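You operate a simulated robot arm through the tools that you are given. There is no shell and no other tool.

You run a simulated two-armed robot. Do the job below in one go: nothing can be reset, and whatever is moved stays where it is left.

Task
Put both loose steel fittings in the upper drawer and back the regulator off fully.
Fine: small blue cabinet, shut the drawer; shut the dump knob and the holder gate. Set down upright: steel fitting.
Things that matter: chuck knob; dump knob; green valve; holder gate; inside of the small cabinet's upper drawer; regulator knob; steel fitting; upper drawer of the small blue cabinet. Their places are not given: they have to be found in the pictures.

The check looks at the end state, three seconds after you hand in, the way a careful person would. Anything else that was tipped, shoved, dropped, spilled or broken makes it a failure.

Robot
Two 7-joint arms with fingered hands on one trunk that stands fixed in place. Base frame: the origin is at the foot of the trunk, x ahead of it, y to its left, z up. Readings come in mm, rad, newtons and seconds.
The left shoulder is at [30, 136, 1280], the right one opposite. Each reaches about 1253 mm from its shoulder. Payload 5 kg a hand.
Tool frame (each hand has its own): the origin (TCP) lies between the finger pads and is the grasp point; the fingertips stand 42 mm ahead of it; z points along the fingers, y is the line along which they close. The gripper opens to 208 mm; its body begins 119 mm behind the TCP. The gripper is a hand of 4 fingers: y runs from the thumb to the fingers, the wrist lies at [0, 0, -332] in the tool frame.
Orientation is told as [roll, pitch, yaw] about the base's x, y, z axes, in that order, counted from this pose: with the fingers straight down and closing along the base's y, the tool's x points along the base's -x, its y along +y and its z along -z.

Tools
- The arms move only by the tool play_rows. It takes "left_rows", "right_rows" or both (then of equal length, played together; a hand with none holds still); each is a list of rows, each a list of 6 numbers: the turn, a rotation vector about the tool's x, y, z in rad, then the shift along the tool's x, y, z in mm. In form: [[rx, ry, rz, dx, dy, dz], ...]. A call has 1 to 20 rows; each row is the pose to reach, as a shift and turn from the pose commanded when the call began, along the tool's axes at that moment. A row lasts 0.2 s, in which the tool goes at most 50 mm and 0.15 rad; a call with a longer step from one row to the next is refused whole. Where a pose cannot be reached the arm comes as near as it can. A force on the tool above 40 N (or 10 N above the force at the start of the call, whichever is more), or a blocked arm, ends the call early, and 0.2 s more pass. In this call time passes only in rows, and 0.2 s behind the last. It gives the time, the measured TCP pose, the force on the tool (base axes), the opening and the grip force at its end, in the units of the frame above (readings bear some noise), with the torque about the TCP (base axes, N m) and any sound that the robot's microphone picked up.
- Cameras (640 x 400 px; columns grow to the right, rows downward): "scene" is now at [46.2, -5.6, 2007.3]; the picture's right is [-0.05, -1.00, 0.00], its down [-0.74, 0.04, -0.67] and it looks along [0.67, -0.03, -0.74] (base axes); focal length 374 px, centre (320, 200). "left" rides on the left gripper at [-101, 0, -145] in its tool frame; the picture's right is [0.00, -1.00, 0.00], its down [0.82, 0.00, -0.57] and it looks along [0.57, 0.00, 0.82] (tool axes); focal length 261 px, centre (320, 200). "right" rides on the right gripper at [101, 0, -145] in its tool frame; the picture's right is [-0.01, 1.00, 0.00], its down [-0.82, 0.00, -0.57] and it looks along [-0.57, 0.00, 0.82] (tool axes); focal length 261 px, centre (320, 200).
- get_image(camera): a new picture of that camera. It takes no simulated time.
- raise_lower(by): moves the trunk up (or, below 0, down) by that many mm; the arms and the scene camera ride with it, the base frame stays. It gives what a move gives, with no picture.
- finger_targets(finger1, finger2, finger3, thumb_bend, hand): sets how far each is bent, from 0 (flat) to 100 (curled in); at 30 the hand is open as for a grip, at 70 the pads meet at the TCP. One left out holds its place. A second passes; each finger stops where it meets its share of the squeeze, and holds until it gets a number again. It is the only way to open and close the hand. It gives what a move gives, with no picture; readings hold the bend of each and the force on the fingers (four entries, about 0 where the hand has none), thumb and palm.
- aim_head(pan, tilt): turns the head with the scene camera to pan (to the left, within 2.496 rad either way) and tilt (down, from -0.506 to 1.204), counted from straight ahead of the robot. It gives what a move gives.
- locate(camera, pixels): for up to 12 pixels [column, row] of the newest picture of that camera ("zoom" is the newest enlarged one), the place [x, y, z] in the base frame of the surface seen there, good to about 2 mm. It takes no simulated time.
- zoom(camera, box): a new picture of the part [left, top, right, bottom] of that camera's present view, enlarged. It takes no simulated time.
- finish_job(): hands the job in; it is judged then, once.

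Open the grippers and draw the arms clear of the work before you hand the job in, unless the task says otherwise.

The tools are called after "Request:" by a JSON object that holds its "name" and its "arguments". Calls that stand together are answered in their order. play_rows: Moves the arms, as the interface text tells. Its arguments: {"type":"object","properties":{"left_rows":{"type":"array"},"right_rows":{"type":"array"}},"required":[]} The other tools are called the same way: raise_lower (by) moves the trunk up or down; finger_targets (finger1, finger2, finger3, thumb_bend, hand) moves the fingers one by one; aim_head (pan, tilt) turns the head that bears the scene camera; get_image (camera) takes a picture; locate (camera, pixels) gives the place of the surface under pixels of a picture; zoom (camera, box) takes an enlarged picture of a part of a camera's view; finish_job () hands the job in.

At the start:

```text
clock: 0.0
left_tcp_pos: [696.1, 281.5, 1289.7]
left_tcp_rot: [0.0, 0.0, 0.0]
left_ft_force: [0.2, 0.0, -0.3]
left_wrist_torque: [-0.04, 0.02, 0.01]
left_opening: 207.7
left_finger_force: 0.1
left_shape: jaw
left_bend: [30.0, 30.0, 30.0, 30.0]
left_finger forces: [0.0, 0.0, 0.1, 0.0, 0.0, 0.1]
right_tcp_pos: [683.5, -415.2, 1279.3]
right_tcp_rot: [0.0, -0.001, 0.0]
right_ft_force: [0.2, 0.4, 0.1]
right_wrist_torque: [0.02, 0.02, -0.01]
right_opening: 207.7
right_finger_force: 0.0
right_shape: jaw
right_bend: [30.0, 30.0, 30.0, 30.0]
right_finger forces: [0.0, 0.0, 0.0, 0.0, 0.0, 0.0]
trunk travel left (down, up): [-300.0, 190.0]
head pan, tilt (commanded): [-0.049, 0.838]
```

scene: 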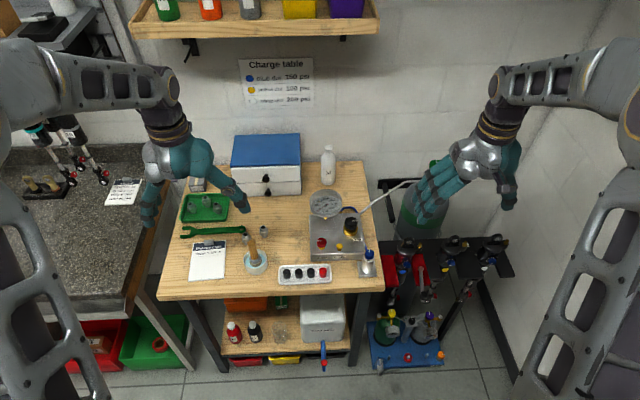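
right: 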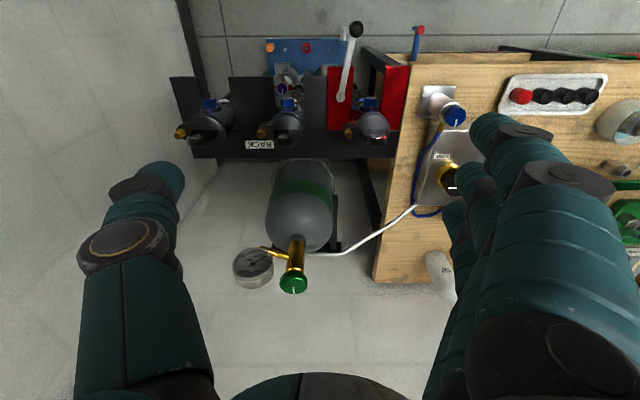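
left: 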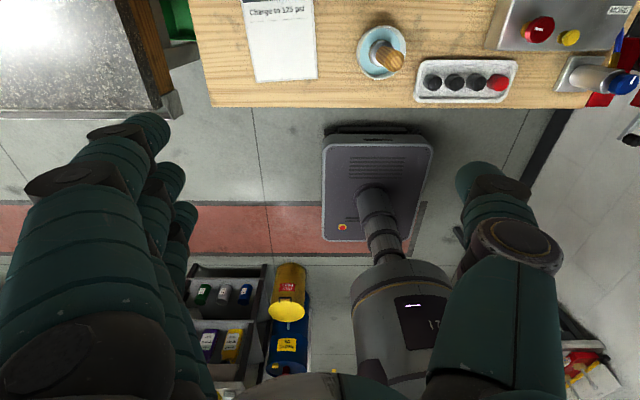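

The scene shows the bench with a blue cabinet near (265,165), a board with knobs near (337,240), and small fittings near (262,230). I'll zoom in on these to identify things.

Request:
{"name": "zoom", "arguments": {"camera": "scene", "box": [150, 120, 310, 220]}}

Request:
{"name": "zoom", "arguments": {"camera": "scene", "box": [270, 170, 430, 300]}}

Request:
{"name": "zoom", "arguments": {"camera": "scene", "box": [170, 190, 290, 290]}}

Request:
{"name": "zoom", "arguments": {"camera": "scene", "box": [360, 220, 520, 380]}}

Request:
{"name": "zoom", "arguments": {"camera": "scene", "box": [220, 40, 340, 120]}}

```text
4.00 times, centred on (230, 170) of scene
```

zoom: 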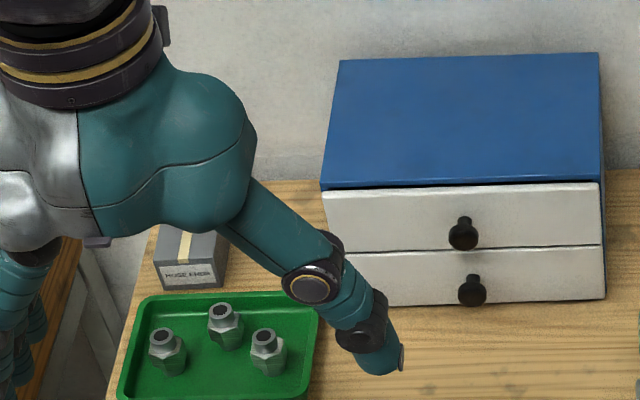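

```text
3.08 times, centred on (350, 235) of scene
```

zoom: 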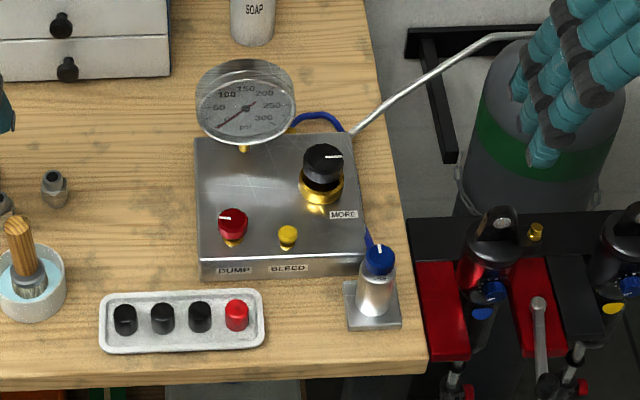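

```text
4.00 times, centred on (230, 240) of scene
```

zoom: 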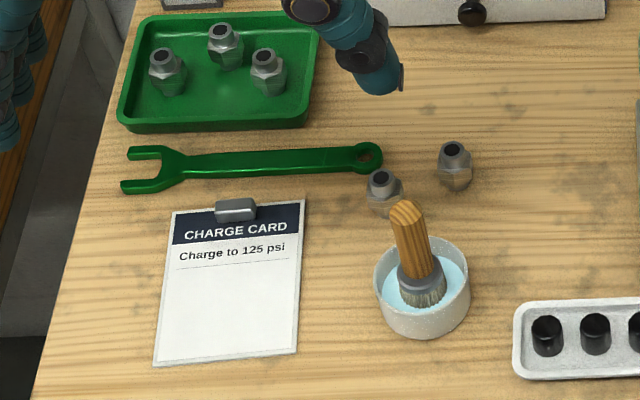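

```text
2.50 times, centred on (440, 300) of scene
```

zoom: 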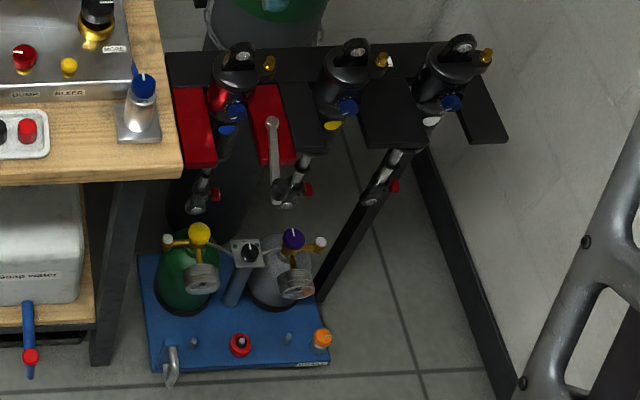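

```text
5.00 times, centred on (280, 80) of scene
```

zoom: 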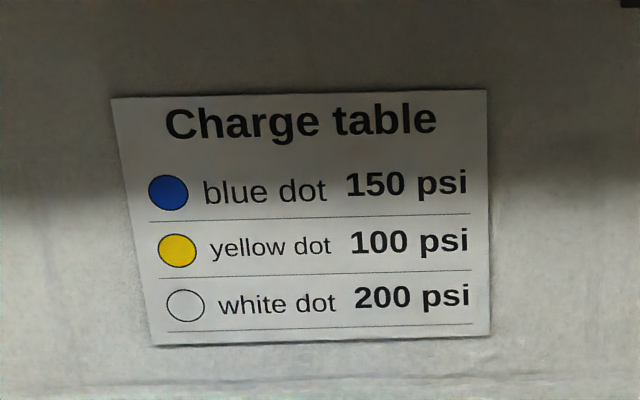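

The two loose fittings stand at about (251,238) and (263,231) in the scene; the regulator knob is probably the black one near (350,224) with the red DUMP knob at (322,243). I'll zoom closer to read their states.

Request:
{"name": "zoom", "arguments": {"camera": "scene", "box": [310, 200, 374, 240]}}

Request:
{"name": "zoom", "arguments": {"camera": "scene", "box": [304, 225, 384, 275]}}

Request:
{"name": "zoom", "arguments": {"camera": "scene", "box": [340, 240, 388, 285]}}

Request:
{"name": "zoom", "arguments": {"camera": "scene", "box": [380, 230, 460, 290]}}

Request:
{"name": "zoom", "arguments": {"camera": "scene", "box": [225, 130, 345, 210]}}

Request:
{"name": "zoom", "arguments": {"camera": "right", "box": [220, 150, 460, 300]}}

Request:
{"name": "zoom", "arguments": {"camera": "right", "box": [400, 60, 640, 210]}}

```text
10.00 times, centred on (342, 220) of scene
```

zoom: 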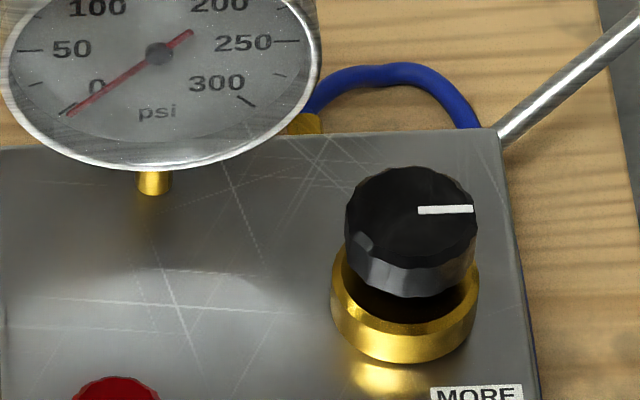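

```text
8.00 times, centred on (344, 250) of scene
```

zoom: 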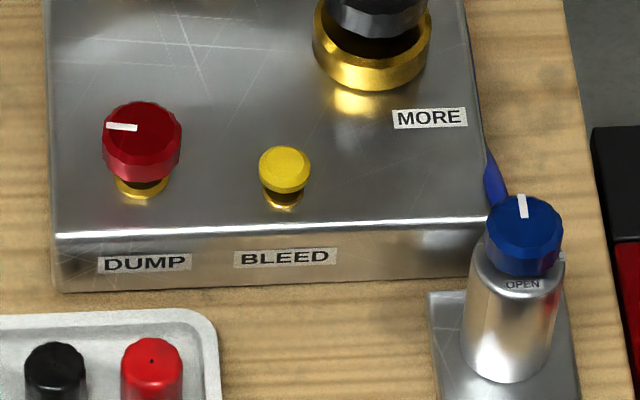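

```text
8.89 times, centred on (364, 262) of scene
```

zoom: 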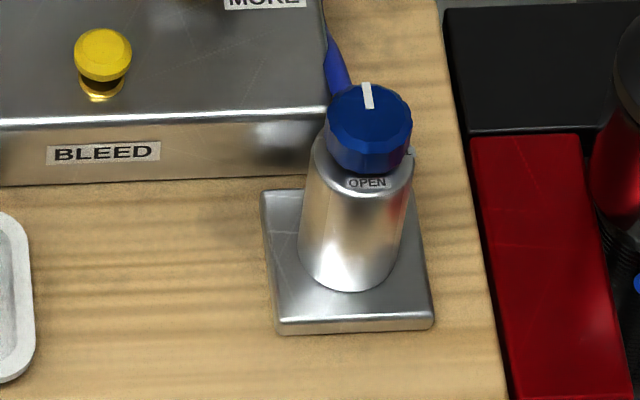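

```text
6.67 times, centred on (420, 260) of scene
```

zoom: 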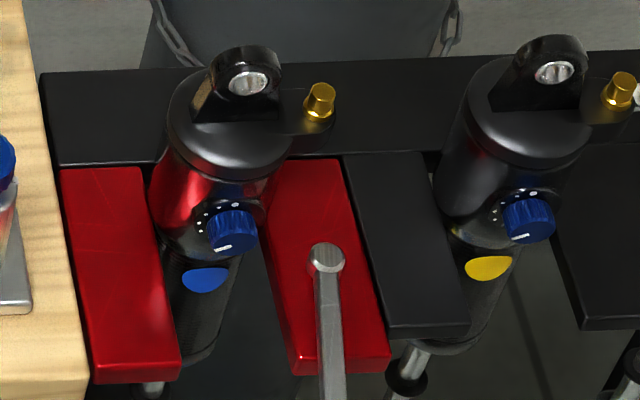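

```text
5.00 times, centred on (285, 170) of scene
```

zoom: 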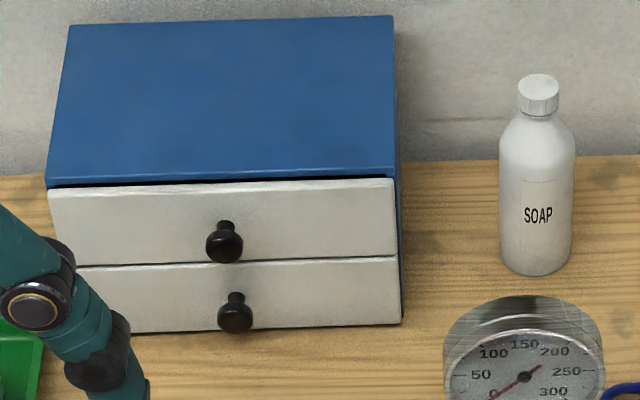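

```text
2.67 times, centred on (340, 225) of right
```

zoom: 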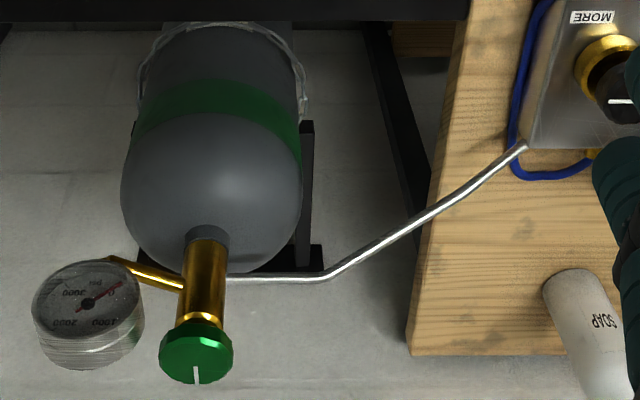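

```text
2.67 times, centred on (520, 135) of right
```

zoom: 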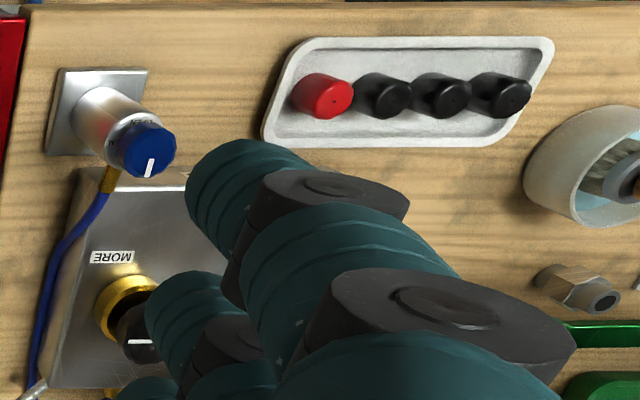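

I'll get 3D positions of the fittings, drawer knobs, regulator, dump and chuck knobs from the scene camera after a fresh picture.

Request:
{"name": "get_image", "arguments": {"camera": "scene"}}

Request:
{"name": "locate", "arguments": {"camera": "scene", "pixels": [[250, 235], [263, 228], [266, 178], [267, 192], [350, 222], [350, 234], [322, 242], [335, 247], [368, 254], [366, 271], [325, 202], [255, 250]]}}

Request:
{"name": "locate", "arguments": {"camera": "scene", "pixels": [[233, 168], [299, 166], [235, 192], [300, 193], [255, 245], [290, 230], [303, 175], [241, 133], [429, 262], [430, 285], [420, 263], [215, 210]]}}

```text
taken
```

scene: 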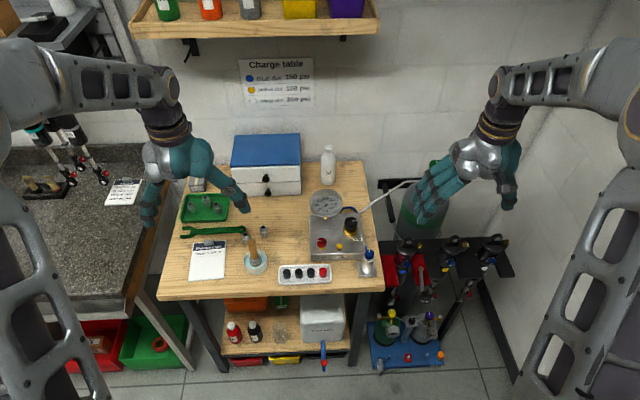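

```text
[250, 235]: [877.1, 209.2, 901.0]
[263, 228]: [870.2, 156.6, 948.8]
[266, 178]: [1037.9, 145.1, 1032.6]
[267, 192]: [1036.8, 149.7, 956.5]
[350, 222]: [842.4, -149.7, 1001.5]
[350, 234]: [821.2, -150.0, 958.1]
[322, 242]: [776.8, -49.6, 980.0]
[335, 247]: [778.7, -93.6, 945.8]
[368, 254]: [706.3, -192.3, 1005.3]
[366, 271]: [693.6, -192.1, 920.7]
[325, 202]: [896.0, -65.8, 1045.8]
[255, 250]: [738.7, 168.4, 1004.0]
```

```text
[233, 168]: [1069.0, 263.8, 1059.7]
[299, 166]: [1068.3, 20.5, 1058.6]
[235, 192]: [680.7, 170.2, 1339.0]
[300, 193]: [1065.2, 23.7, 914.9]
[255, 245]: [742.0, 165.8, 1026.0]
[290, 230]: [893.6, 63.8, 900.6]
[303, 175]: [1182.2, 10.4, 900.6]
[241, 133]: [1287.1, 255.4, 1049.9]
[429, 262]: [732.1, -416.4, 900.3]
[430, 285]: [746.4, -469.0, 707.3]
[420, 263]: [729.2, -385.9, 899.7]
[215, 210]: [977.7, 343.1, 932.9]
```

The bench top is z≈900, and the drawer face is at x≈1068 with its knobs near y≈147. I want to read the holder gate at (432,285) and the dump knob at (322,242) in more detail.

Request:
{"name": "zoom", "arguments": {"camera": "scene", "box": [380, 230, 444, 310]}}

Request:
{"name": "zoom", "arguments": {"camera": "scene", "box": [312, 232, 344, 252]}}

Request:
{"name": "zoom", "arguments": {"camera": "right", "box": [310, 10, 450, 140]}}

Request:
{"name": "zoom", "arguments": {"camera": "scene", "box": [235, 218, 283, 275]}}

```text
5.00 times, centred on (412, 270) of scene
```

zoom: 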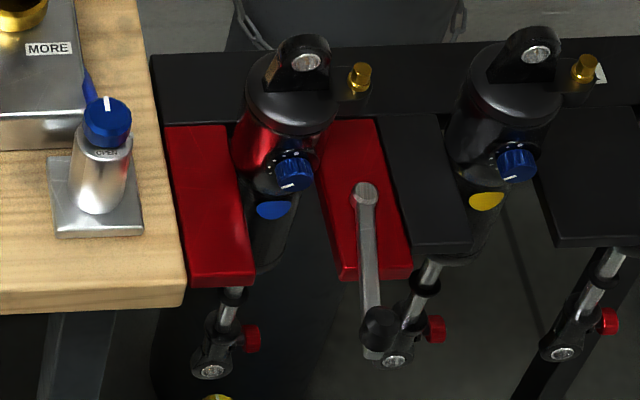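

```text
16.00 times, centred on (328, 242) of scene
```

zoom: 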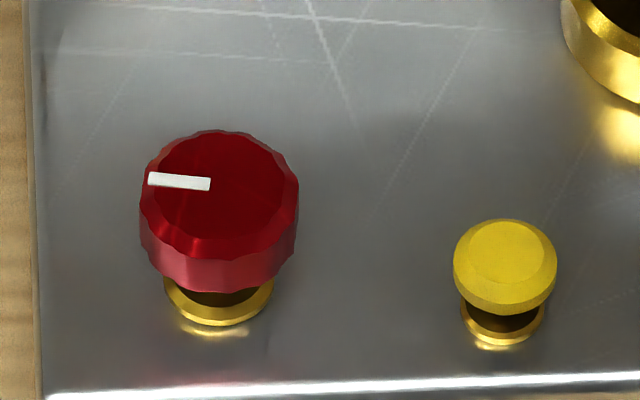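

```text
3.08 times, centred on (380, 75) of right
```

zoom: 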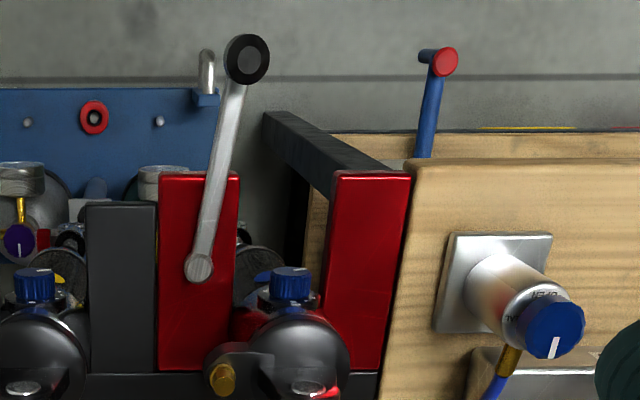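

```text
7.02 times, centred on (259, 246) of scene
```

zoom: 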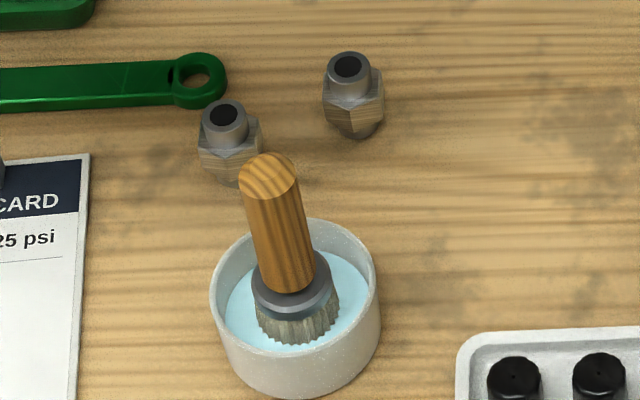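

The gate lever (pivot at about (428,262) in the scene, black ball end toward me) sits on the right red tine and points outward, so it looks open. I'll move the right hand over toward the panel, staying high, to get a close picture of the dump and regulator labels.

Request:
{"name": "play_rows", "arguments": {"right_rows": [[0, 0, 0, -3, 38, 18], [0, 0, 0, -6, 76, 36], [0, 0, 0, -9, 114, 54], [0, 0, 0, -12, 152, 72], [0, 0, 0, -15, 190, 90], [0, 0, 0, -17, 228, 108], [0, 0, 0, -18, 265, 124]]}}

Request:
{"name": "get_image", "arguments": {"camera": "right"}}

Request:
{"name": "get_image", "arguments": {"camera": "scene"}}

```text
clock: 1.6
left_tcp_pos: [699.1, 282.9, 1288.9]
left_tcp_rot: [0.001, 0.004, 0.0]
left_ft_force: [-0.1, 0.4, -1.1]
left_wrist_torque: [-0.17, 0.03, 0.01]
left_opening: 208.1
left_finger_force: 0.0
left_shape: jaw
left_bend: [30.0, 30.0, 30.0, 30.0]
left_finger forces: [0.1, 0.0, 0.0, 0.0, 0.1, 0.0]
right_tcp_pos: [702.8, -151.5, 1154.0]
right_tcp_rot: [-0.001, 0.0, -0.001]
right_ft_force: [0.4, -0.7, -0.5]
right_wrist_torque: [0.0, 0.08, -0.03]
right_opening: 208.0
right_finger_force: 0.0
right_shape: jaw
right_bend: [30.0, 30.0, 30.0, 30.0]
right_finger forces: [0.0, 0.0, 0.0, 0.0, 0.1, 0.1]
trunk travel left (down, up): [-300.0, 190.0]
head pan, tilt (commanded): [-0.049, 0.838]
```

```text
taken
```

right: 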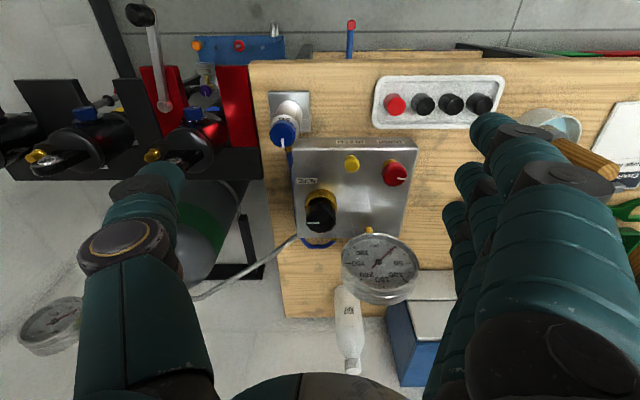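

```text
taken
```

scene: 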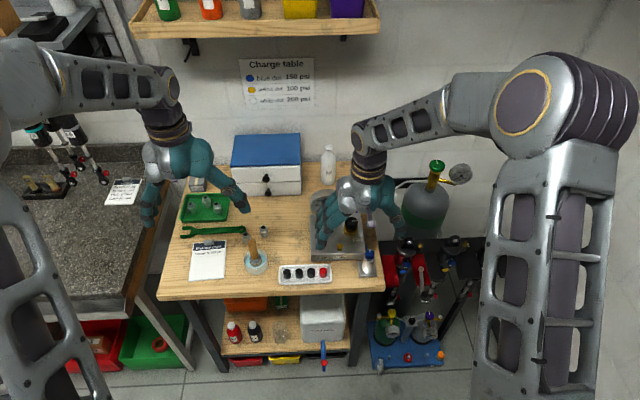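

The panel is visible in the right camera around (355,185). I'll zoom on the knobs, the chuck and the gate from here.

Request:
{"name": "zoom", "arguments": {"camera": "right", "box": [285, 130, 425, 250]}}

Request:
{"name": "zoom", "arguments": {"camera": "right", "box": [255, 80, 325, 160]}}

Request:
{"name": "zoom", "arguments": {"camera": "right", "box": [100, 0, 260, 180]}}

Request:
{"name": "zoom", "arguments": {"camera": "scene", "box": [390, 150, 480, 240]}}

```text
3.33 times, centred on (355, 190) of right
```

zoom: 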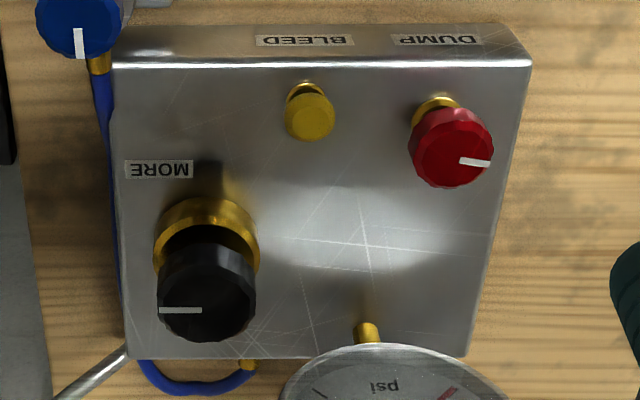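

```text
5.00 times, centred on (290, 120) of right
```

zoom: 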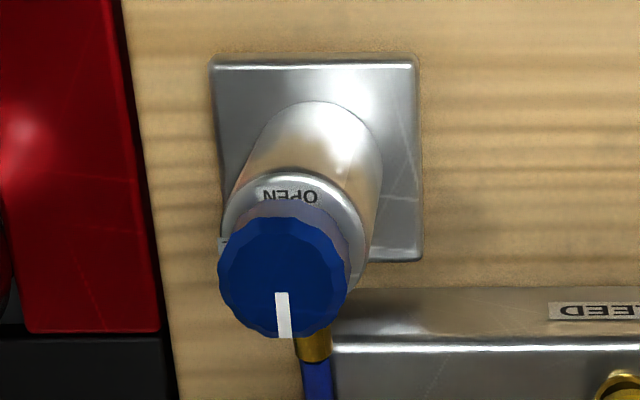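

```text
2.22 times, centred on (180, 90) of right
```

zoom: 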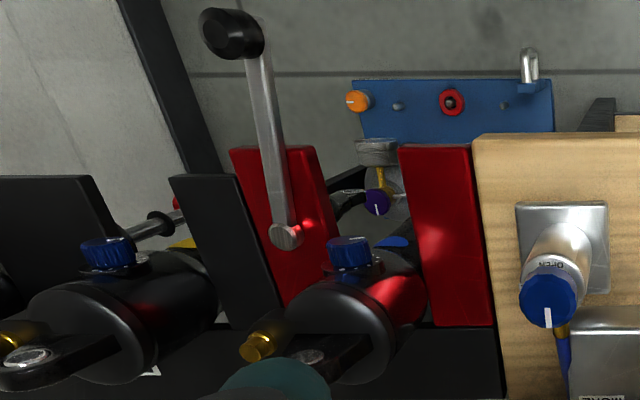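

```text
4.44 times, centred on (435, 195) of scene
```

zoom: 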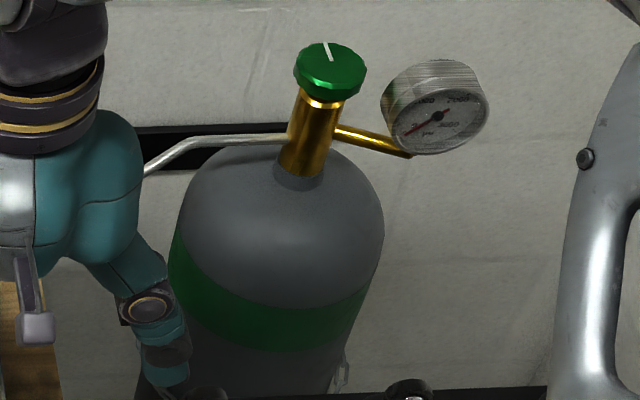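

I'll zoom on the two loose fittings in the scene camera and locate them accurately.

Request:
{"name": "zoom", "arguments": {"camera": "scene", "box": [240, 220, 280, 245]}}

Request:
{"name": "locate", "arguments": {"camera": "zoom", "pixels": [[180, 250], [190, 210], [150, 220], [230, 225], [370, 130], [340, 110], [410, 110], [375, 80], [375, 210], [330, 180], [420, 170], [190, 300]]}}

```text
16.00 times, centred on (260, 232) of scene
```

zoom: 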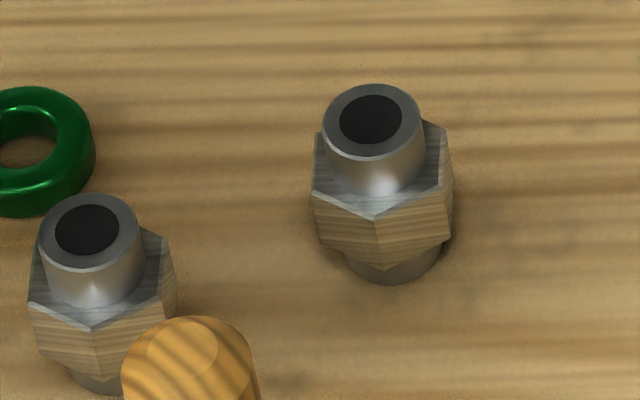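

```text
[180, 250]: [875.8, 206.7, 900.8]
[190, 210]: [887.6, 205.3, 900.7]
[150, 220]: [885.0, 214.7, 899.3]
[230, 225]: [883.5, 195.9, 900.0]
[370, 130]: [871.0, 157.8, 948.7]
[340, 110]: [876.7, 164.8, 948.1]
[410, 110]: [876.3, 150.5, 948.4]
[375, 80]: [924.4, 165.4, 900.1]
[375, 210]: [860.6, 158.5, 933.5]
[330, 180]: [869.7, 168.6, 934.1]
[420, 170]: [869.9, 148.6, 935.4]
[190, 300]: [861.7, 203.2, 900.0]
```

Fitting B's top is near (873,158,948). I'll locate fitting A, the wrench end, and the brush jar.

Request:
{"name": "locate", "arguments": {"camera": "zoom", "pixels": [[88, 228], [60, 250], [120, 250], [90, 310], [50, 300], [160, 280], [372, 118], [40, 120], [90, 150], [190, 350], [380, 275], [95, 380]]}}

Request:
{"name": "locate", "arguments": {"camera": "scene", "pixels": [[252, 241], [246, 262], [266, 262], [255, 272], [255, 257], [180, 233], [243, 229], [190, 221], [226, 216], [183, 200], [205, 186], [225, 243]]}}

Request:
{"name": "zoom", "arguments": {"camera": "scene", "box": [130, 100, 260, 230]}}

Request:
{"name": "zoom", "arguments": {"camera": "scene", "box": [290, 140, 420, 270]}}

```text
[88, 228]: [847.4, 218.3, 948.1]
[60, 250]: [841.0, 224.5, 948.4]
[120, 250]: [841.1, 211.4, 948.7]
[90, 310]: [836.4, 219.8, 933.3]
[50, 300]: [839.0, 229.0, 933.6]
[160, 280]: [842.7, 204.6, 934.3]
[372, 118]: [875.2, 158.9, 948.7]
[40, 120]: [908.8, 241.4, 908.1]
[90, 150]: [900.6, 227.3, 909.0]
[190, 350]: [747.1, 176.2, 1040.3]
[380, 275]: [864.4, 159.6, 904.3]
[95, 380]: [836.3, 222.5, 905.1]
```

```text
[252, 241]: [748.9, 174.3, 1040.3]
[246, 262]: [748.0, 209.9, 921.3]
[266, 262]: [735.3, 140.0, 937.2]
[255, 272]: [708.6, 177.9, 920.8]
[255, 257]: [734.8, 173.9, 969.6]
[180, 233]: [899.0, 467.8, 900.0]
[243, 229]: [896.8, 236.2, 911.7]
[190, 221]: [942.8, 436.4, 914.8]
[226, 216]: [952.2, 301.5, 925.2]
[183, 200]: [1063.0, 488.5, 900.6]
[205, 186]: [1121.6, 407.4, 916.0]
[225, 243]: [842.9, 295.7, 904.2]
```

```text
3.08 times, centred on (195, 165) of scene
```

zoom: 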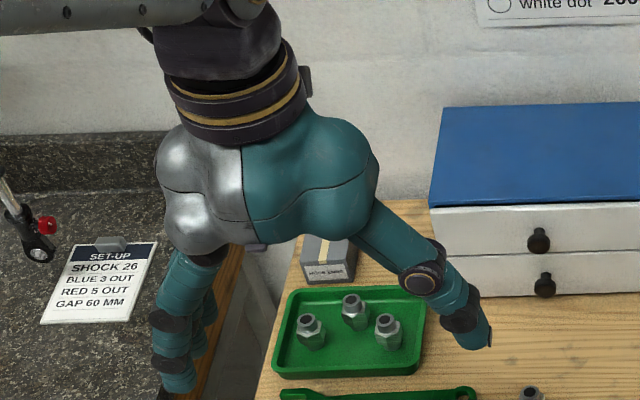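

```text
3.08 times, centred on (355, 205) of scene
```

zoom: 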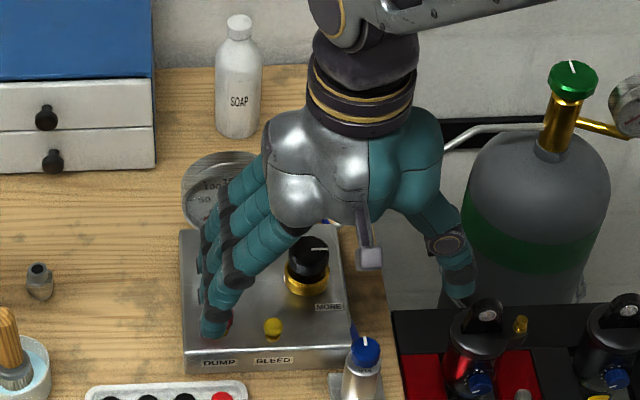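

Fitting A stands at (845,218) and fitting B at (874,158), tops at z≈948, with a brush handle rising to (748,174,1040). Before going near them I'll close the left hand part way in free air to learn its shape.

Request:
{"name": "finger_targets", "arguments": {"hand": "left", "finger1": 55, "finger2": 55, "finger3": 55, "thumb_bend": 55}}

Request:
{"name": "get_image", "arguments": {"camera": "left"}}

Request:
{"name": "zoom", "arguments": {"camera": "scene", "box": [130, 100, 260, 230]}}

```text
clock: 2.6
left_tcp_pos: [697.9, 282.3, 1289.7]
left_tcp_rot: [0.0, 0.001, 0.001]
left_ft_force: [0.4, 0.0, 0.1]
left_wrist_torque: [-0.01, 0.01, 0.01]
left_opening: 95.9
left_finger_force: 0.0
left_shape: fingers
left_bend: [55.0, 55.0, 55.0, 55.0]
left_finger forces: [0.1, 0.0, 0.1, 0.1, 0.0, 0.1]
right_tcp_pos: [701.8, -149.7, 1153.9]
right_tcp_rot: [0.0, 0.001, 0.001]
right_ft_force: [0.4, 0.0, 0.4]
right_wrist_torque: [-0.01, 0.0, 0.0]
right_opening: 207.9
right_finger_force: 0.1
right_shape: jaw
right_bend: [30.0, 30.0, 30.0, 30.0]
right_finger forces: [0.0, 0.0, 0.1, 0.1, 0.0, 0.0]
trunk travel left (down, up): [-300.0, 190.0]
head pan, tilt (commanded): [-0.049, 0.838]
```

```text
taken
```

left: 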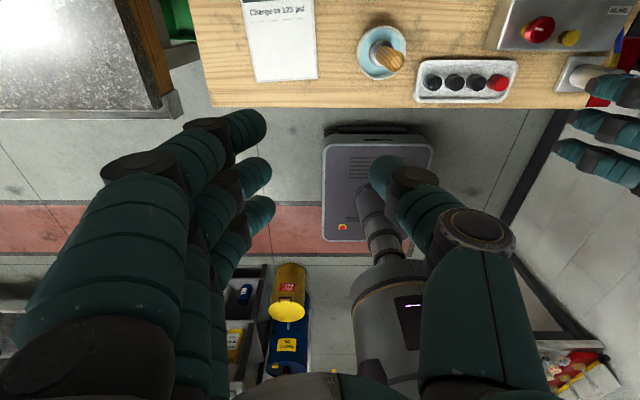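

```text
3.08 times, centred on (195, 165) of scene
```

zoom: 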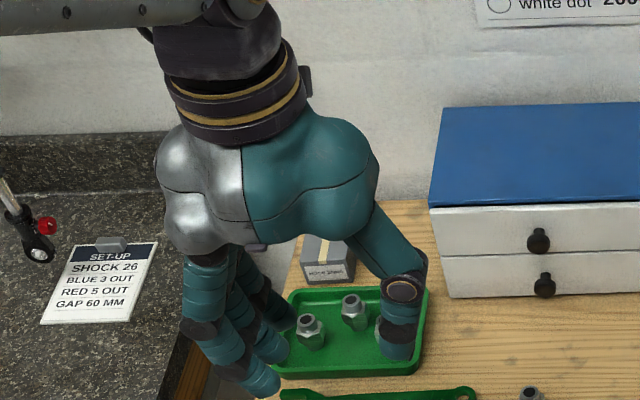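

The fingers curl inward. I'll locate the fingertip surfaces in the zoomed and left views to learn where they sit relative to the TCP.

Request:
{"name": "locate", "arguments": {"camera": "left", "pixels": [[260, 125], [265, 175], [268, 205], [380, 170], [410, 180], [480, 225], [215, 130], [160, 165], [240, 120], [262, 215], [380, 190], [220, 300]]}}

Request:
{"name": "locate", "arguments": {"camera": "zoom", "pixels": [[262, 385], [280, 355], [400, 345], [400, 290], [240, 340], [205, 290], [390, 230], [420, 270], [190, 260]]}}

```text
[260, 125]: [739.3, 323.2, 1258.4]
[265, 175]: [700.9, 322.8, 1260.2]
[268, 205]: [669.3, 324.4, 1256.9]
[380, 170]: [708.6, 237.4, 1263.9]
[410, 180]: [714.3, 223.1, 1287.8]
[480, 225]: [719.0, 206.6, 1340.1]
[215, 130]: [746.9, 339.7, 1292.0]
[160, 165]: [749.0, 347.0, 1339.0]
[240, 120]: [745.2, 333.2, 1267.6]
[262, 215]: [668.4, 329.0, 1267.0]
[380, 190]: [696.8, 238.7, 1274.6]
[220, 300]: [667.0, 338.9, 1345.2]
```

```text
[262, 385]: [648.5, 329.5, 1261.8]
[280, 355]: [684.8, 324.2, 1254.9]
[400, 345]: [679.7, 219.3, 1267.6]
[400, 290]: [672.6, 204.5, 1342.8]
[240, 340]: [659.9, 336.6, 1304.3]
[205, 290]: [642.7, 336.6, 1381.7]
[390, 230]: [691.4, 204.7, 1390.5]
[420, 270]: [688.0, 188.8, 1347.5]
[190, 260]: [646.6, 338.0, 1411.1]
```

At bend 55 the fingertips sit about 35 mm below the TCP and the three fingers spread about ±43 mm along tool x. Now I'll measure the panel knobs accurately in the right camera: regulator near (320,215), dump near (395,173), gauge near (378,265).

Request:
{"name": "zoom", "arguments": {"camera": "right", "box": [295, 140, 425, 240]}}

Request:
{"name": "locate", "arguments": {"camera": "zoom", "pixels": [[118, 372], [75, 375], [165, 375], [120, 340], [120, 395], [130, 310], [100, 270], [460, 130], [440, 155], [490, 155], [465, 180], [300, 130]]}}

Request:
{"name": "locate", "arguments": {"camera": "right", "pixels": [[340, 265], [415, 265], [378, 240], [378, 290], [378, 265], [375, 230], [290, 130], [345, 300], [300, 232], [410, 142], [405, 235], [295, 155]]}}

```text
4.00 times, centred on (360, 190) of right
```

zoom: 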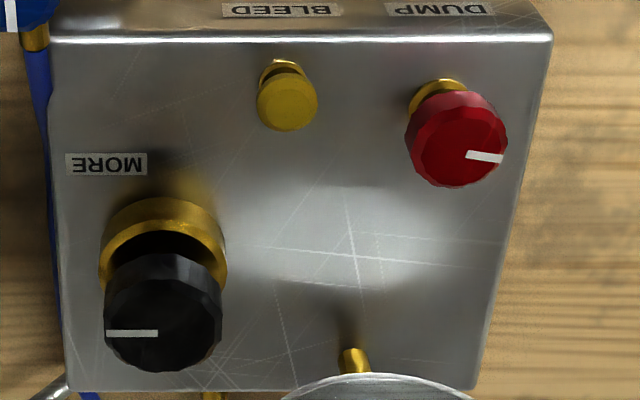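

```text
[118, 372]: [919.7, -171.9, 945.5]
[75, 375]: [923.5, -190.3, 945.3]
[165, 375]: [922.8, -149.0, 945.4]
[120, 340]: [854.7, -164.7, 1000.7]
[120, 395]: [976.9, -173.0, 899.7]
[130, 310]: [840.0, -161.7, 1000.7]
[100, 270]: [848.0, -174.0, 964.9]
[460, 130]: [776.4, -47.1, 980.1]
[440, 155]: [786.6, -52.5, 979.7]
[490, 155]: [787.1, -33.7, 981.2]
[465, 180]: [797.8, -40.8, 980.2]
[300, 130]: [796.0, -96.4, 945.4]
```

```text
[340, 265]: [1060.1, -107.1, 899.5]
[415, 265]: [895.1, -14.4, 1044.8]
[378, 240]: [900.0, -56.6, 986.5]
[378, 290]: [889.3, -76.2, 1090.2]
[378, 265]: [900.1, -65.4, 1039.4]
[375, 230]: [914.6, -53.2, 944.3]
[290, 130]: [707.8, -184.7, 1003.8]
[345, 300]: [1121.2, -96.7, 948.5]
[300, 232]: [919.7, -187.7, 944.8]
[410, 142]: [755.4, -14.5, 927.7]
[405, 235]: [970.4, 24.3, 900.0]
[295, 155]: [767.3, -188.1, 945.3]
```

I need the bleed button height and knob centres; I'll locate more points on the same zoom.

Request:
{"name": "zoom", "arguments": {"camera": "right", "box": [295, 140, 425, 240]}}

Request:
{"name": "locate", "arguments": {"camera": "zoom", "pixels": [[287, 112], [287, 90], [275, 112], [300, 112], [163, 318], [112, 318], [215, 318], [163, 290], [163, 355], [455, 140], [415, 140], [500, 160]]}}

Request:
{"name": "locate", "arguments": {"camera": "zoom", "pixels": [[287, 128], [265, 110], [312, 110], [163, 265], [455, 100], [455, 180], [163, 368], [430, 110], [106, 163], [120, 230], [70, 35], [545, 40]]}}

```text
4.00 times, centred on (360, 190) of right
```

zoom: 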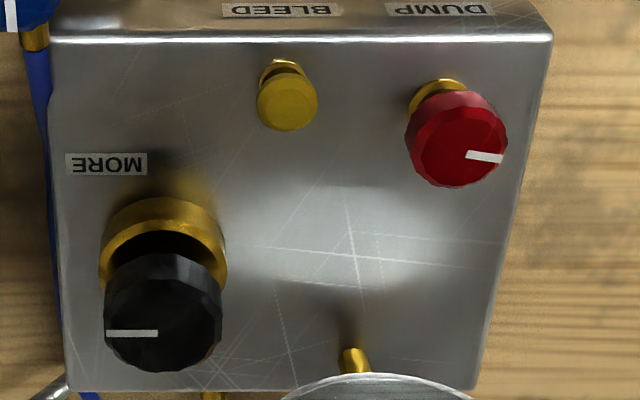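

```text
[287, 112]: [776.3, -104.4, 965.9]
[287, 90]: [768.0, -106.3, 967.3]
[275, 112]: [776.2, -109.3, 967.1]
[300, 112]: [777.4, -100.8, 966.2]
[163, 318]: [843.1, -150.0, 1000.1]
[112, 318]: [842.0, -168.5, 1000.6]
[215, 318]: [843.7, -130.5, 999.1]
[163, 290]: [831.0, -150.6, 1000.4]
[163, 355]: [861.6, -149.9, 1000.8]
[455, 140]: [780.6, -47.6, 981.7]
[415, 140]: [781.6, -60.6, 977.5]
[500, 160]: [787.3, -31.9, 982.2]
```

```text
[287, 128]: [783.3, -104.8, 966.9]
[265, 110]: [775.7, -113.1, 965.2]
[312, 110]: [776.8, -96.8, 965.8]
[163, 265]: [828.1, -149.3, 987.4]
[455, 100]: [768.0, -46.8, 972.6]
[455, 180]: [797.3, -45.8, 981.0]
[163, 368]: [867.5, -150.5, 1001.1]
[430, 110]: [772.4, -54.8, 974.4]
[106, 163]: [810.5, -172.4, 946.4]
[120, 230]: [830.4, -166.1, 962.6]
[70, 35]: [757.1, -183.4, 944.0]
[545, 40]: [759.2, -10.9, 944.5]
```

Regulator: centre (847,-150), top z≈1000; dump: (783,-46), top 981; bleed button: (776,-105), top 967. I'll now locate the gate lever and tines in the scene picture (pivot about (421,269), ball about (424,296)).

Request:
{"name": "zoom", "arguments": {"camera": "scene", "box": [380, 240, 444, 310]}}

Request:
{"name": "locate", "arguments": {"camera": "zoom", "pixels": [[365, 160], [365, 200], [370, 250], [375, 300], [380, 335], [370, 360], [310, 100], [200, 100], [230, 250], [330, 100], [390, 240], [275, 170]]}}

```text
5.71 times, centred on (412, 275) of scene
```

zoom: 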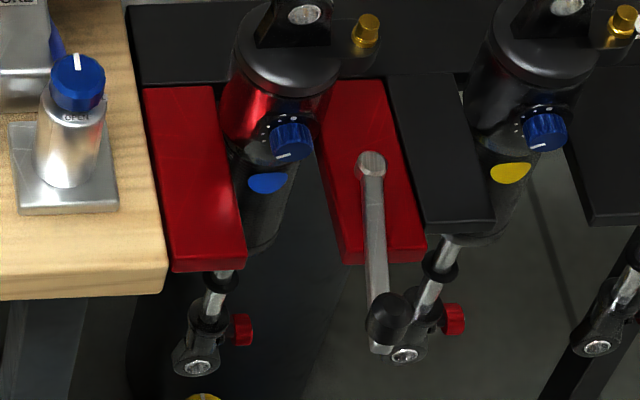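

```text
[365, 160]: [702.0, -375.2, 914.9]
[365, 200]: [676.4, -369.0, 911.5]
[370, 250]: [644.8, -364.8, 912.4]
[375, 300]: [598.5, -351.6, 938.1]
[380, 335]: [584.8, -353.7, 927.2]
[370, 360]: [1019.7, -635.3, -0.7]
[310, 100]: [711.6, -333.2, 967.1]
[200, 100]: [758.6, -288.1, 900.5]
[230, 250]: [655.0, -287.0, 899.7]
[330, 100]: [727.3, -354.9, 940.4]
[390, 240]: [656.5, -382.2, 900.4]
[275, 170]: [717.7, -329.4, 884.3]
```

The gate lever pivots near (700,-374,915), its ball at about (590,-353,938), pointing toward me, so it's open with the slot uncovered. First the regulator: I'll move the right hand high above the regulator knob and yaw it about +35° so that fingers and thumb miss the gauge.

Request:
{"name": "play_rows", "arguments": {"right_rows": [[0, 0, -0.122, -29, 0, -6], [0, 0, -0.244, -58, 0, -12], [0, 0, -0.366, -87, 0, -18], [0, 0, -0.488, -116, 0, -24], [0, 0, -0.61, -145, 0, -28]]}}

Request:
{"name": "finger_targets", "arguments": {"hand": "right", "finger1": 55, "finger2": 57, "finger3": 55, "thumb_bend": 57}}

Request:
{"name": "get_image", "arguments": {"camera": "right"}}

Request:
{"name": "zoom", "arguments": {"camera": "scene", "box": [290, 140, 420, 270]}}

```text
clock: 3.8
left_tcp_pos: [698.8, 282.2, 1288.2]
left_tcp_rot: [0.0, 0.001, 0.001]
left_ft_force: [0.5, 0.4, -0.6]
left_wrist_torque: [0.0, 0.05, -0.01]
left_opening: 96.2
left_finger_force: 0.1
left_shape: fingers
left_bend: [55.0, 55.0, 55.0, 55.0]
left_finger forces: [0.0, 0.0, 0.1, 0.0, 0.0, 0.1]
right_tcp_pos: [846.0, -151.1, 1180.9]
right_tcp_rot: [0.001, 0.003, 0.611]
right_ft_force: [1.5, 0.4, -0.8]
right_wrist_torque: [-0.02, 0.06, 0.01]
right_opening: 207.8
right_finger_force: 0.1
right_shape: jaw
right_bend: [30.0, 30.0, 30.0, 30.0]
right_finger forces: [0.0, 0.1, 0.1, 0.0, 0.0, 0.0]
trunk travel left (down, up): [-300.0, 190.0]
head pan, tilt (commanded): [-0.049, 0.838]
```

```text
clock: 4.8
left_tcp_pos: [696.8, 282.3, 1289.2]
left_tcp_rot: [0.002, 0.0, 0.0]
left_ft_force: [-0.2, -0.2, 0.3]
left_wrist_torque: [0.01, 0.02, 0.01]
left_opening: 96.2
left_finger_force: 0.1
left_shape: fingers
left_bend: [55.0, 55.0, 55.0, 55.0]
left_finger forces: [0.1, 0.1, 0.0, 0.1, 0.0, 0.0]
right_tcp_pos: [845.6, -151.6, 1181.8]
right_tcp_rot: [0.001, 0.0, 0.609]
right_ft_force: [0.1, 0.6, 0.0]
right_wrist_torque: [0.01, 0.0, -0.01]
right_opening: 93.7
right_finger_force: 0.1
right_shape: fingers
right_bend: [55.0, 56.0, 55.0, 56.0]
right_finger forces: [0.1, 0.1, 0.1, 0.1, 0.0, 0.0]
trunk travel left (down, up): [-300.0, 190.0]
head pan, tilt (commanded): [-0.049, 0.838]
```

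```text
taken
```

right: 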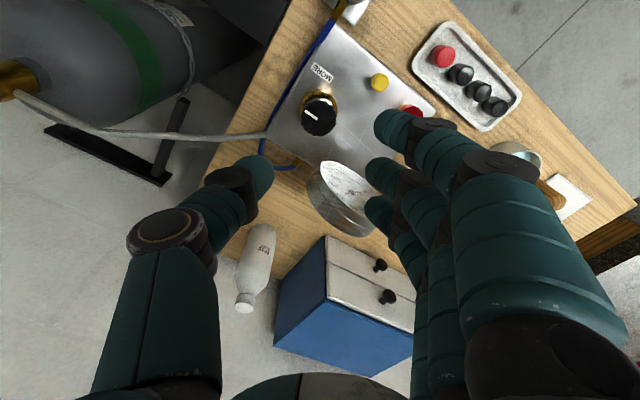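

```text
3.08 times, centred on (355, 205) of scene
```

zoom: 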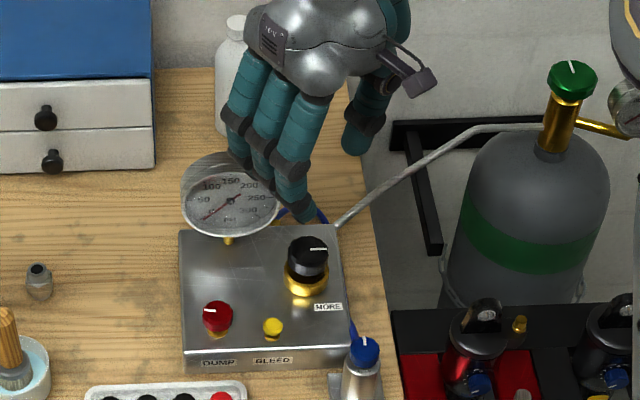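

The hand is above the regulator; I'll check the gauge rim positions (right image about (320,165)–(372,232)) and fingertip positions before going down.

Request:
{"name": "locate", "arguments": {"camera": "right", "pixels": [[322, 170], [372, 205], [345, 165], [330, 215], [312, 185], [365, 230], [345, 195], [384, 130], [376, 175], [374, 210], [262, 175], [320, 112]]}}

Request:
{"name": "locate", "arguments": {"camera": "zoom", "pixels": [[185, 190], [275, 200], [230, 155], [225, 235], [300, 215], [355, 150], [265, 185], [240, 160], [205, 165]]}}

```text
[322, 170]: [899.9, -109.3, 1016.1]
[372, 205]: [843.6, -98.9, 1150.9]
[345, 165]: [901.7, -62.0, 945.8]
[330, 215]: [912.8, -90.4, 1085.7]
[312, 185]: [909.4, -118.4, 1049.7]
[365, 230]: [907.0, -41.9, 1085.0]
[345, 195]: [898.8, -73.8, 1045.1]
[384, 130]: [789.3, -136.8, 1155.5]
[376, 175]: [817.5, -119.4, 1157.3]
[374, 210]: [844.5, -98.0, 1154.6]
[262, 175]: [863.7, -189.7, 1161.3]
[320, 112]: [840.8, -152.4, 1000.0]
```

```text
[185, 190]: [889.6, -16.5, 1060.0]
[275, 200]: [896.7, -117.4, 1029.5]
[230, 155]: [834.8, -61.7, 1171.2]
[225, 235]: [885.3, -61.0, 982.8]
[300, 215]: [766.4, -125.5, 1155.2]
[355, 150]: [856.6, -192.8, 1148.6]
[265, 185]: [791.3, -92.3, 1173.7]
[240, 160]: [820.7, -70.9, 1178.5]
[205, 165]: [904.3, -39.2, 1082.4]
```

Fingertips are clear of the gauge (gauge x≥885, y≤-15 to -118). I'll go straight down so the pads straddle the regulator knob, TCP to about z=1006.

Request:
{"name": "play_rows", "arguments": {"right_rows": [[0, 0, 0, 0, 0, 35], [0, 0, 0, 0, 0, 70], [0, 0, 0, 0, 0, 105], [0, 0, 0, 0, 0, 135], [0, 0, 0, 0, 0, 158], [0, 0, 0, 0, 0, 175]]}}

Request:
{"name": "get_image", "arguments": {"camera": "right"}}

Request:
{"name": "zoom", "arguments": {"camera": "scene", "box": [290, 140, 420, 270]}}

```text
clock: 6.2
left_tcp_pos: [697.8, 281.8, 1289.7]
left_tcp_rot: [0.002, 0.001, 0.0]
left_ft_force: [0.4, 0.4, -0.8]
left_wrist_torque: [-0.02, 0.07, 0.0]
left_opening: 96.1
left_finger_force: 0.0
left_shape: fingers
left_bend: [55.0, 55.0, 55.0, 55.0]
left_finger forces: [0.0, 0.0, 0.1, 0.0, 0.1, 0.0]
right_tcp_pos: [846.6, -152.2, 1007.9]
right_tcp_rot: [-0.001, 0.001, 0.61]
right_ft_force: [0.4, -0.4, -0.1]
right_wrist_torque: [0.03, 0.1, 0.0]
right_opening: 93.9
right_finger_force: 0.3
right_shape: fingers
right_bend: [55.0, 56.0, 55.0, 56.0]
right_finger forces: [0.1, 0.0, 0.0, 0.0, 0.1, 0.1]
trunk travel left (down, up): [-300.0, 190.0]
head pan, tilt (commanded): [-0.049, 0.838]
```

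```text
taken
```

right: 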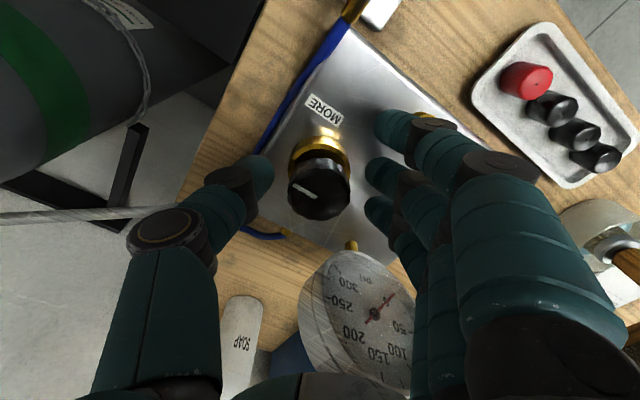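

```text
3.08 times, centred on (355, 205) of scene
```

zoom: 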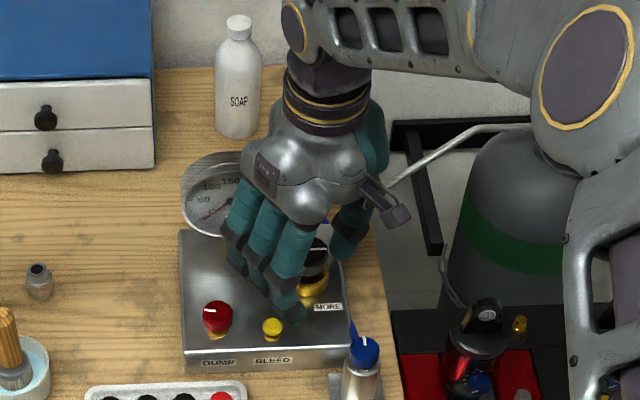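

The knob at (320,188) is centred between thumb and middle finger. I'll pinch it with the middle finger and thumb, leaving the outer fingers back.

Request:
{"name": "finger_targets", "arguments": {"hand": "right", "finger2": 80, "thumb_bend": 80}}

Request:
{"name": "get_image", "arguments": {"camera": "right"}}

```text
clock: 7.2
left_tcp_pos: [698.7, 280.0, 1289.2]
left_tcp_rot: [-0.001, 0.001, 0.001]
left_ft_force: [0.7, -1.5, -1.0]
left_wrist_torque: [-0.01, 0.01, -0.03]
left_opening: 96.4
left_finger_force: 0.1
left_shape: fingers
left_bend: [55.0, 55.0, 55.0, 55.0]
left_finger forces: [0.0, 0.0, 0.0, 0.0, 0.0, 0.0]
right_tcp_pos: [847.4, -154.9, 1006.7]
right_tcp_rot: [0.0, 0.0, 0.608]
right_ft_force: [10.8, -14.9, -6.0]
right_wrist_torque: [-0.06, -0.1, -0.13]
right_opening: 76.5
right_finger_force: 21.6
right_shape: fingers
right_bend: [55.0, 61.0, 55.0, 64.0]
right_finger forces: [0.1, 12.2, 0.0, 0.0, 32.1, 0.0]
trunk travel left (down, up): [-300.0, 190.0]
head pan, tilt (commanded): [-0.049, 0.838]
```

```text
taken
```

right: 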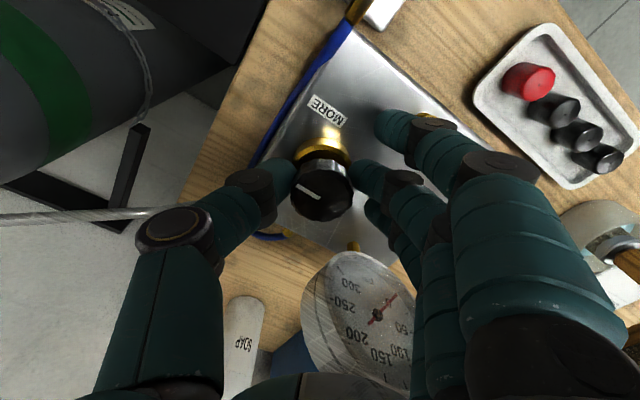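

The pinch holds (thumb 32 N, finger 12 N). I'll turn counter-clockwise as seen from above (less, away from MORE) by about 0.5 rad and check the pointer.

Request:
{"name": "play_rows", "arguments": {"right_rows": [[0, 0, -0.1, 0, 0, 0], [0, 0, -0.2, 0, 0, 0], [0, 0, -0.3, 0, 0, 0], [0, 0, -0.4, 0, 0, 0], [0, 0, -0.5, 0, 0, 0]]}}

Request:
{"name": "get_image", "arguments": {"camera": "right"}}

Request:
{"name": "zoom", "arguments": {"camera": "scene", "box": [310, 190, 390, 260]}}

```text
clock: 8.4
left_tcp_pos: [700.1, 281.0, 1290.4]
left_tcp_rot: [-0.002, 0.002, -0.001]
left_ft_force: [-0.7, -0.2, -0.3]
left_wrist_torque: [-0.01, -0.01, 0.02]
left_opening: 96.2
left_finger_force: 0.0
left_shape: fingers
left_bend: [55.0, 55.0, 55.0, 55.0]
left_finger forces: [0.0, 0.0, 0.1, 0.0, 0.0, 0.0]
right_tcp_pos: [849.0, -151.3, 1007.0]
right_tcp_rot: [-0.001, -0.002, 1.113]
right_ft_force: [21.9, -12.9, -2.2]
right_wrist_torque: [-0.17, -0.29, -0.34]
right_opening: 78.3
right_finger_force: 24.2
right_shape: fingers
right_bend: [55.0, 62.0, 55.0, 64.0]
right_finger forces: [0.0, 10.8, 0.1, 0.1, 37.8, 0.1]
trunk travel left (down, up): [-300.0, 190.0]
head pan, tilt (commanded): [-0.049, 0.838]
```

```text
taken
```

right: 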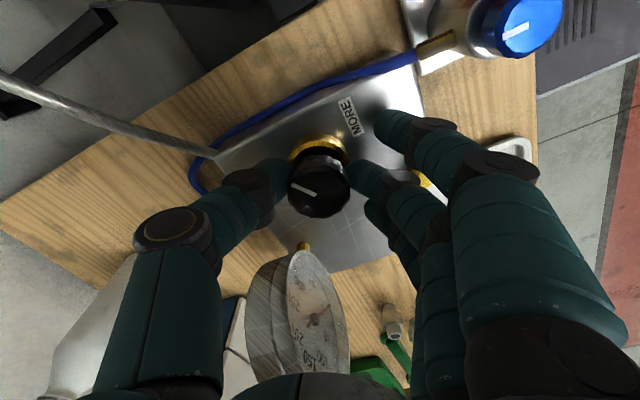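

```text
5.71 times, centred on (350, 225) of scene
```

zoom: 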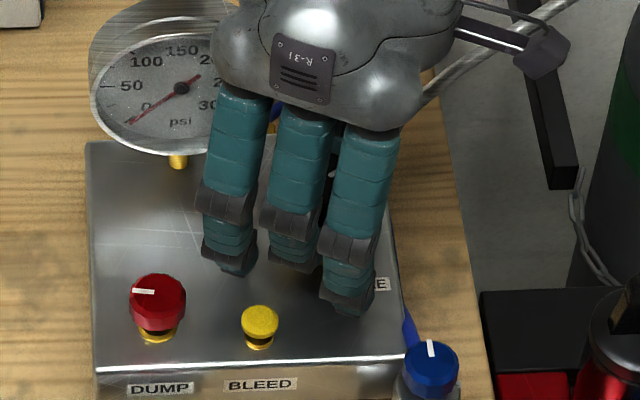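

The pointer turned along with the hand. I'll continue to about yaw 1.52 rad, watching for a stop.

Request:
{"name": "play_rows", "arguments": {"right_rows": [[0, 0, -0.1, 0, 0, 0], [0, 0, -0.2, 0, 0, 0], [0, 0, -0.3, 0, 0, 0], [0, 0, -0.4, 0, 0, 0]]}}

Request:
{"name": "get_image", "arguments": {"camera": "right"}}

Request:
{"name": "zoom", "arguments": {"camera": "scene", "box": [310, 190, 390, 260]}}

```text
clock: 9.4
left_tcp_pos: [698.1, 283.2, 1287.9]
left_tcp_rot: [0.002, 0.002, 0.002]
left_ft_force: [0.4, -0.2, 0.4]
left_wrist_torque: [-0.01, 0.01, 0.0]
left_opening: 96.1
left_finger_force: 0.1
left_shape: fingers
left_bend: [55.0, 55.0, 55.0, 55.0]
left_finger forces: [0.0, 0.0, 0.1, 0.0, 0.0, 0.0]
right_tcp_pos: [848.3, -148.7, 1007.6]
right_tcp_rot: [0.0, -0.003, 1.512]
right_ft_force: [28.0, -1.4, 3.3]
right_wrist_torque: [-0.04, -0.51, -0.27]
right_opening: 79.7
right_finger_force: 25.3
right_shape: fingers
right_bend: [55.0, 62.0, 55.0, 64.0]
right_finger forces: [0.1, 11.7, 0.0, 0.0, 39.1, 0.1]
trunk travel left (down, up): [-300.0, 190.0]
head pan, tilt (commanded): [-0.049, 0.838]
```

```text
taken
```

right: 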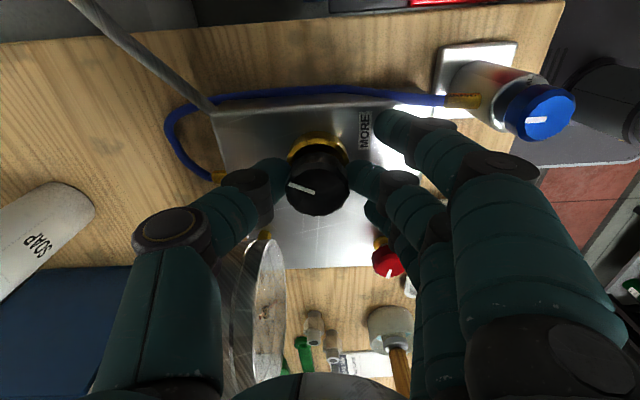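

```text
5.71 times, centred on (350, 225) of scene
```

zoom: 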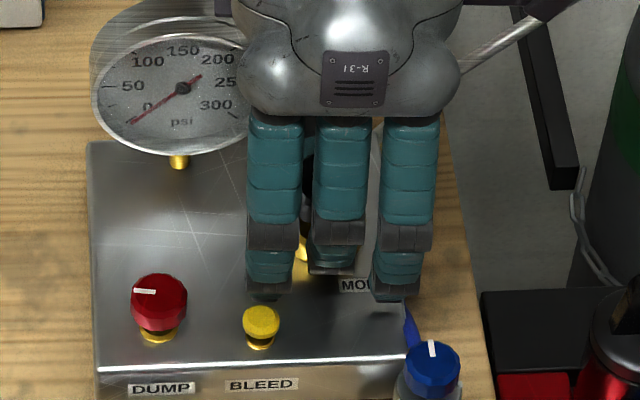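

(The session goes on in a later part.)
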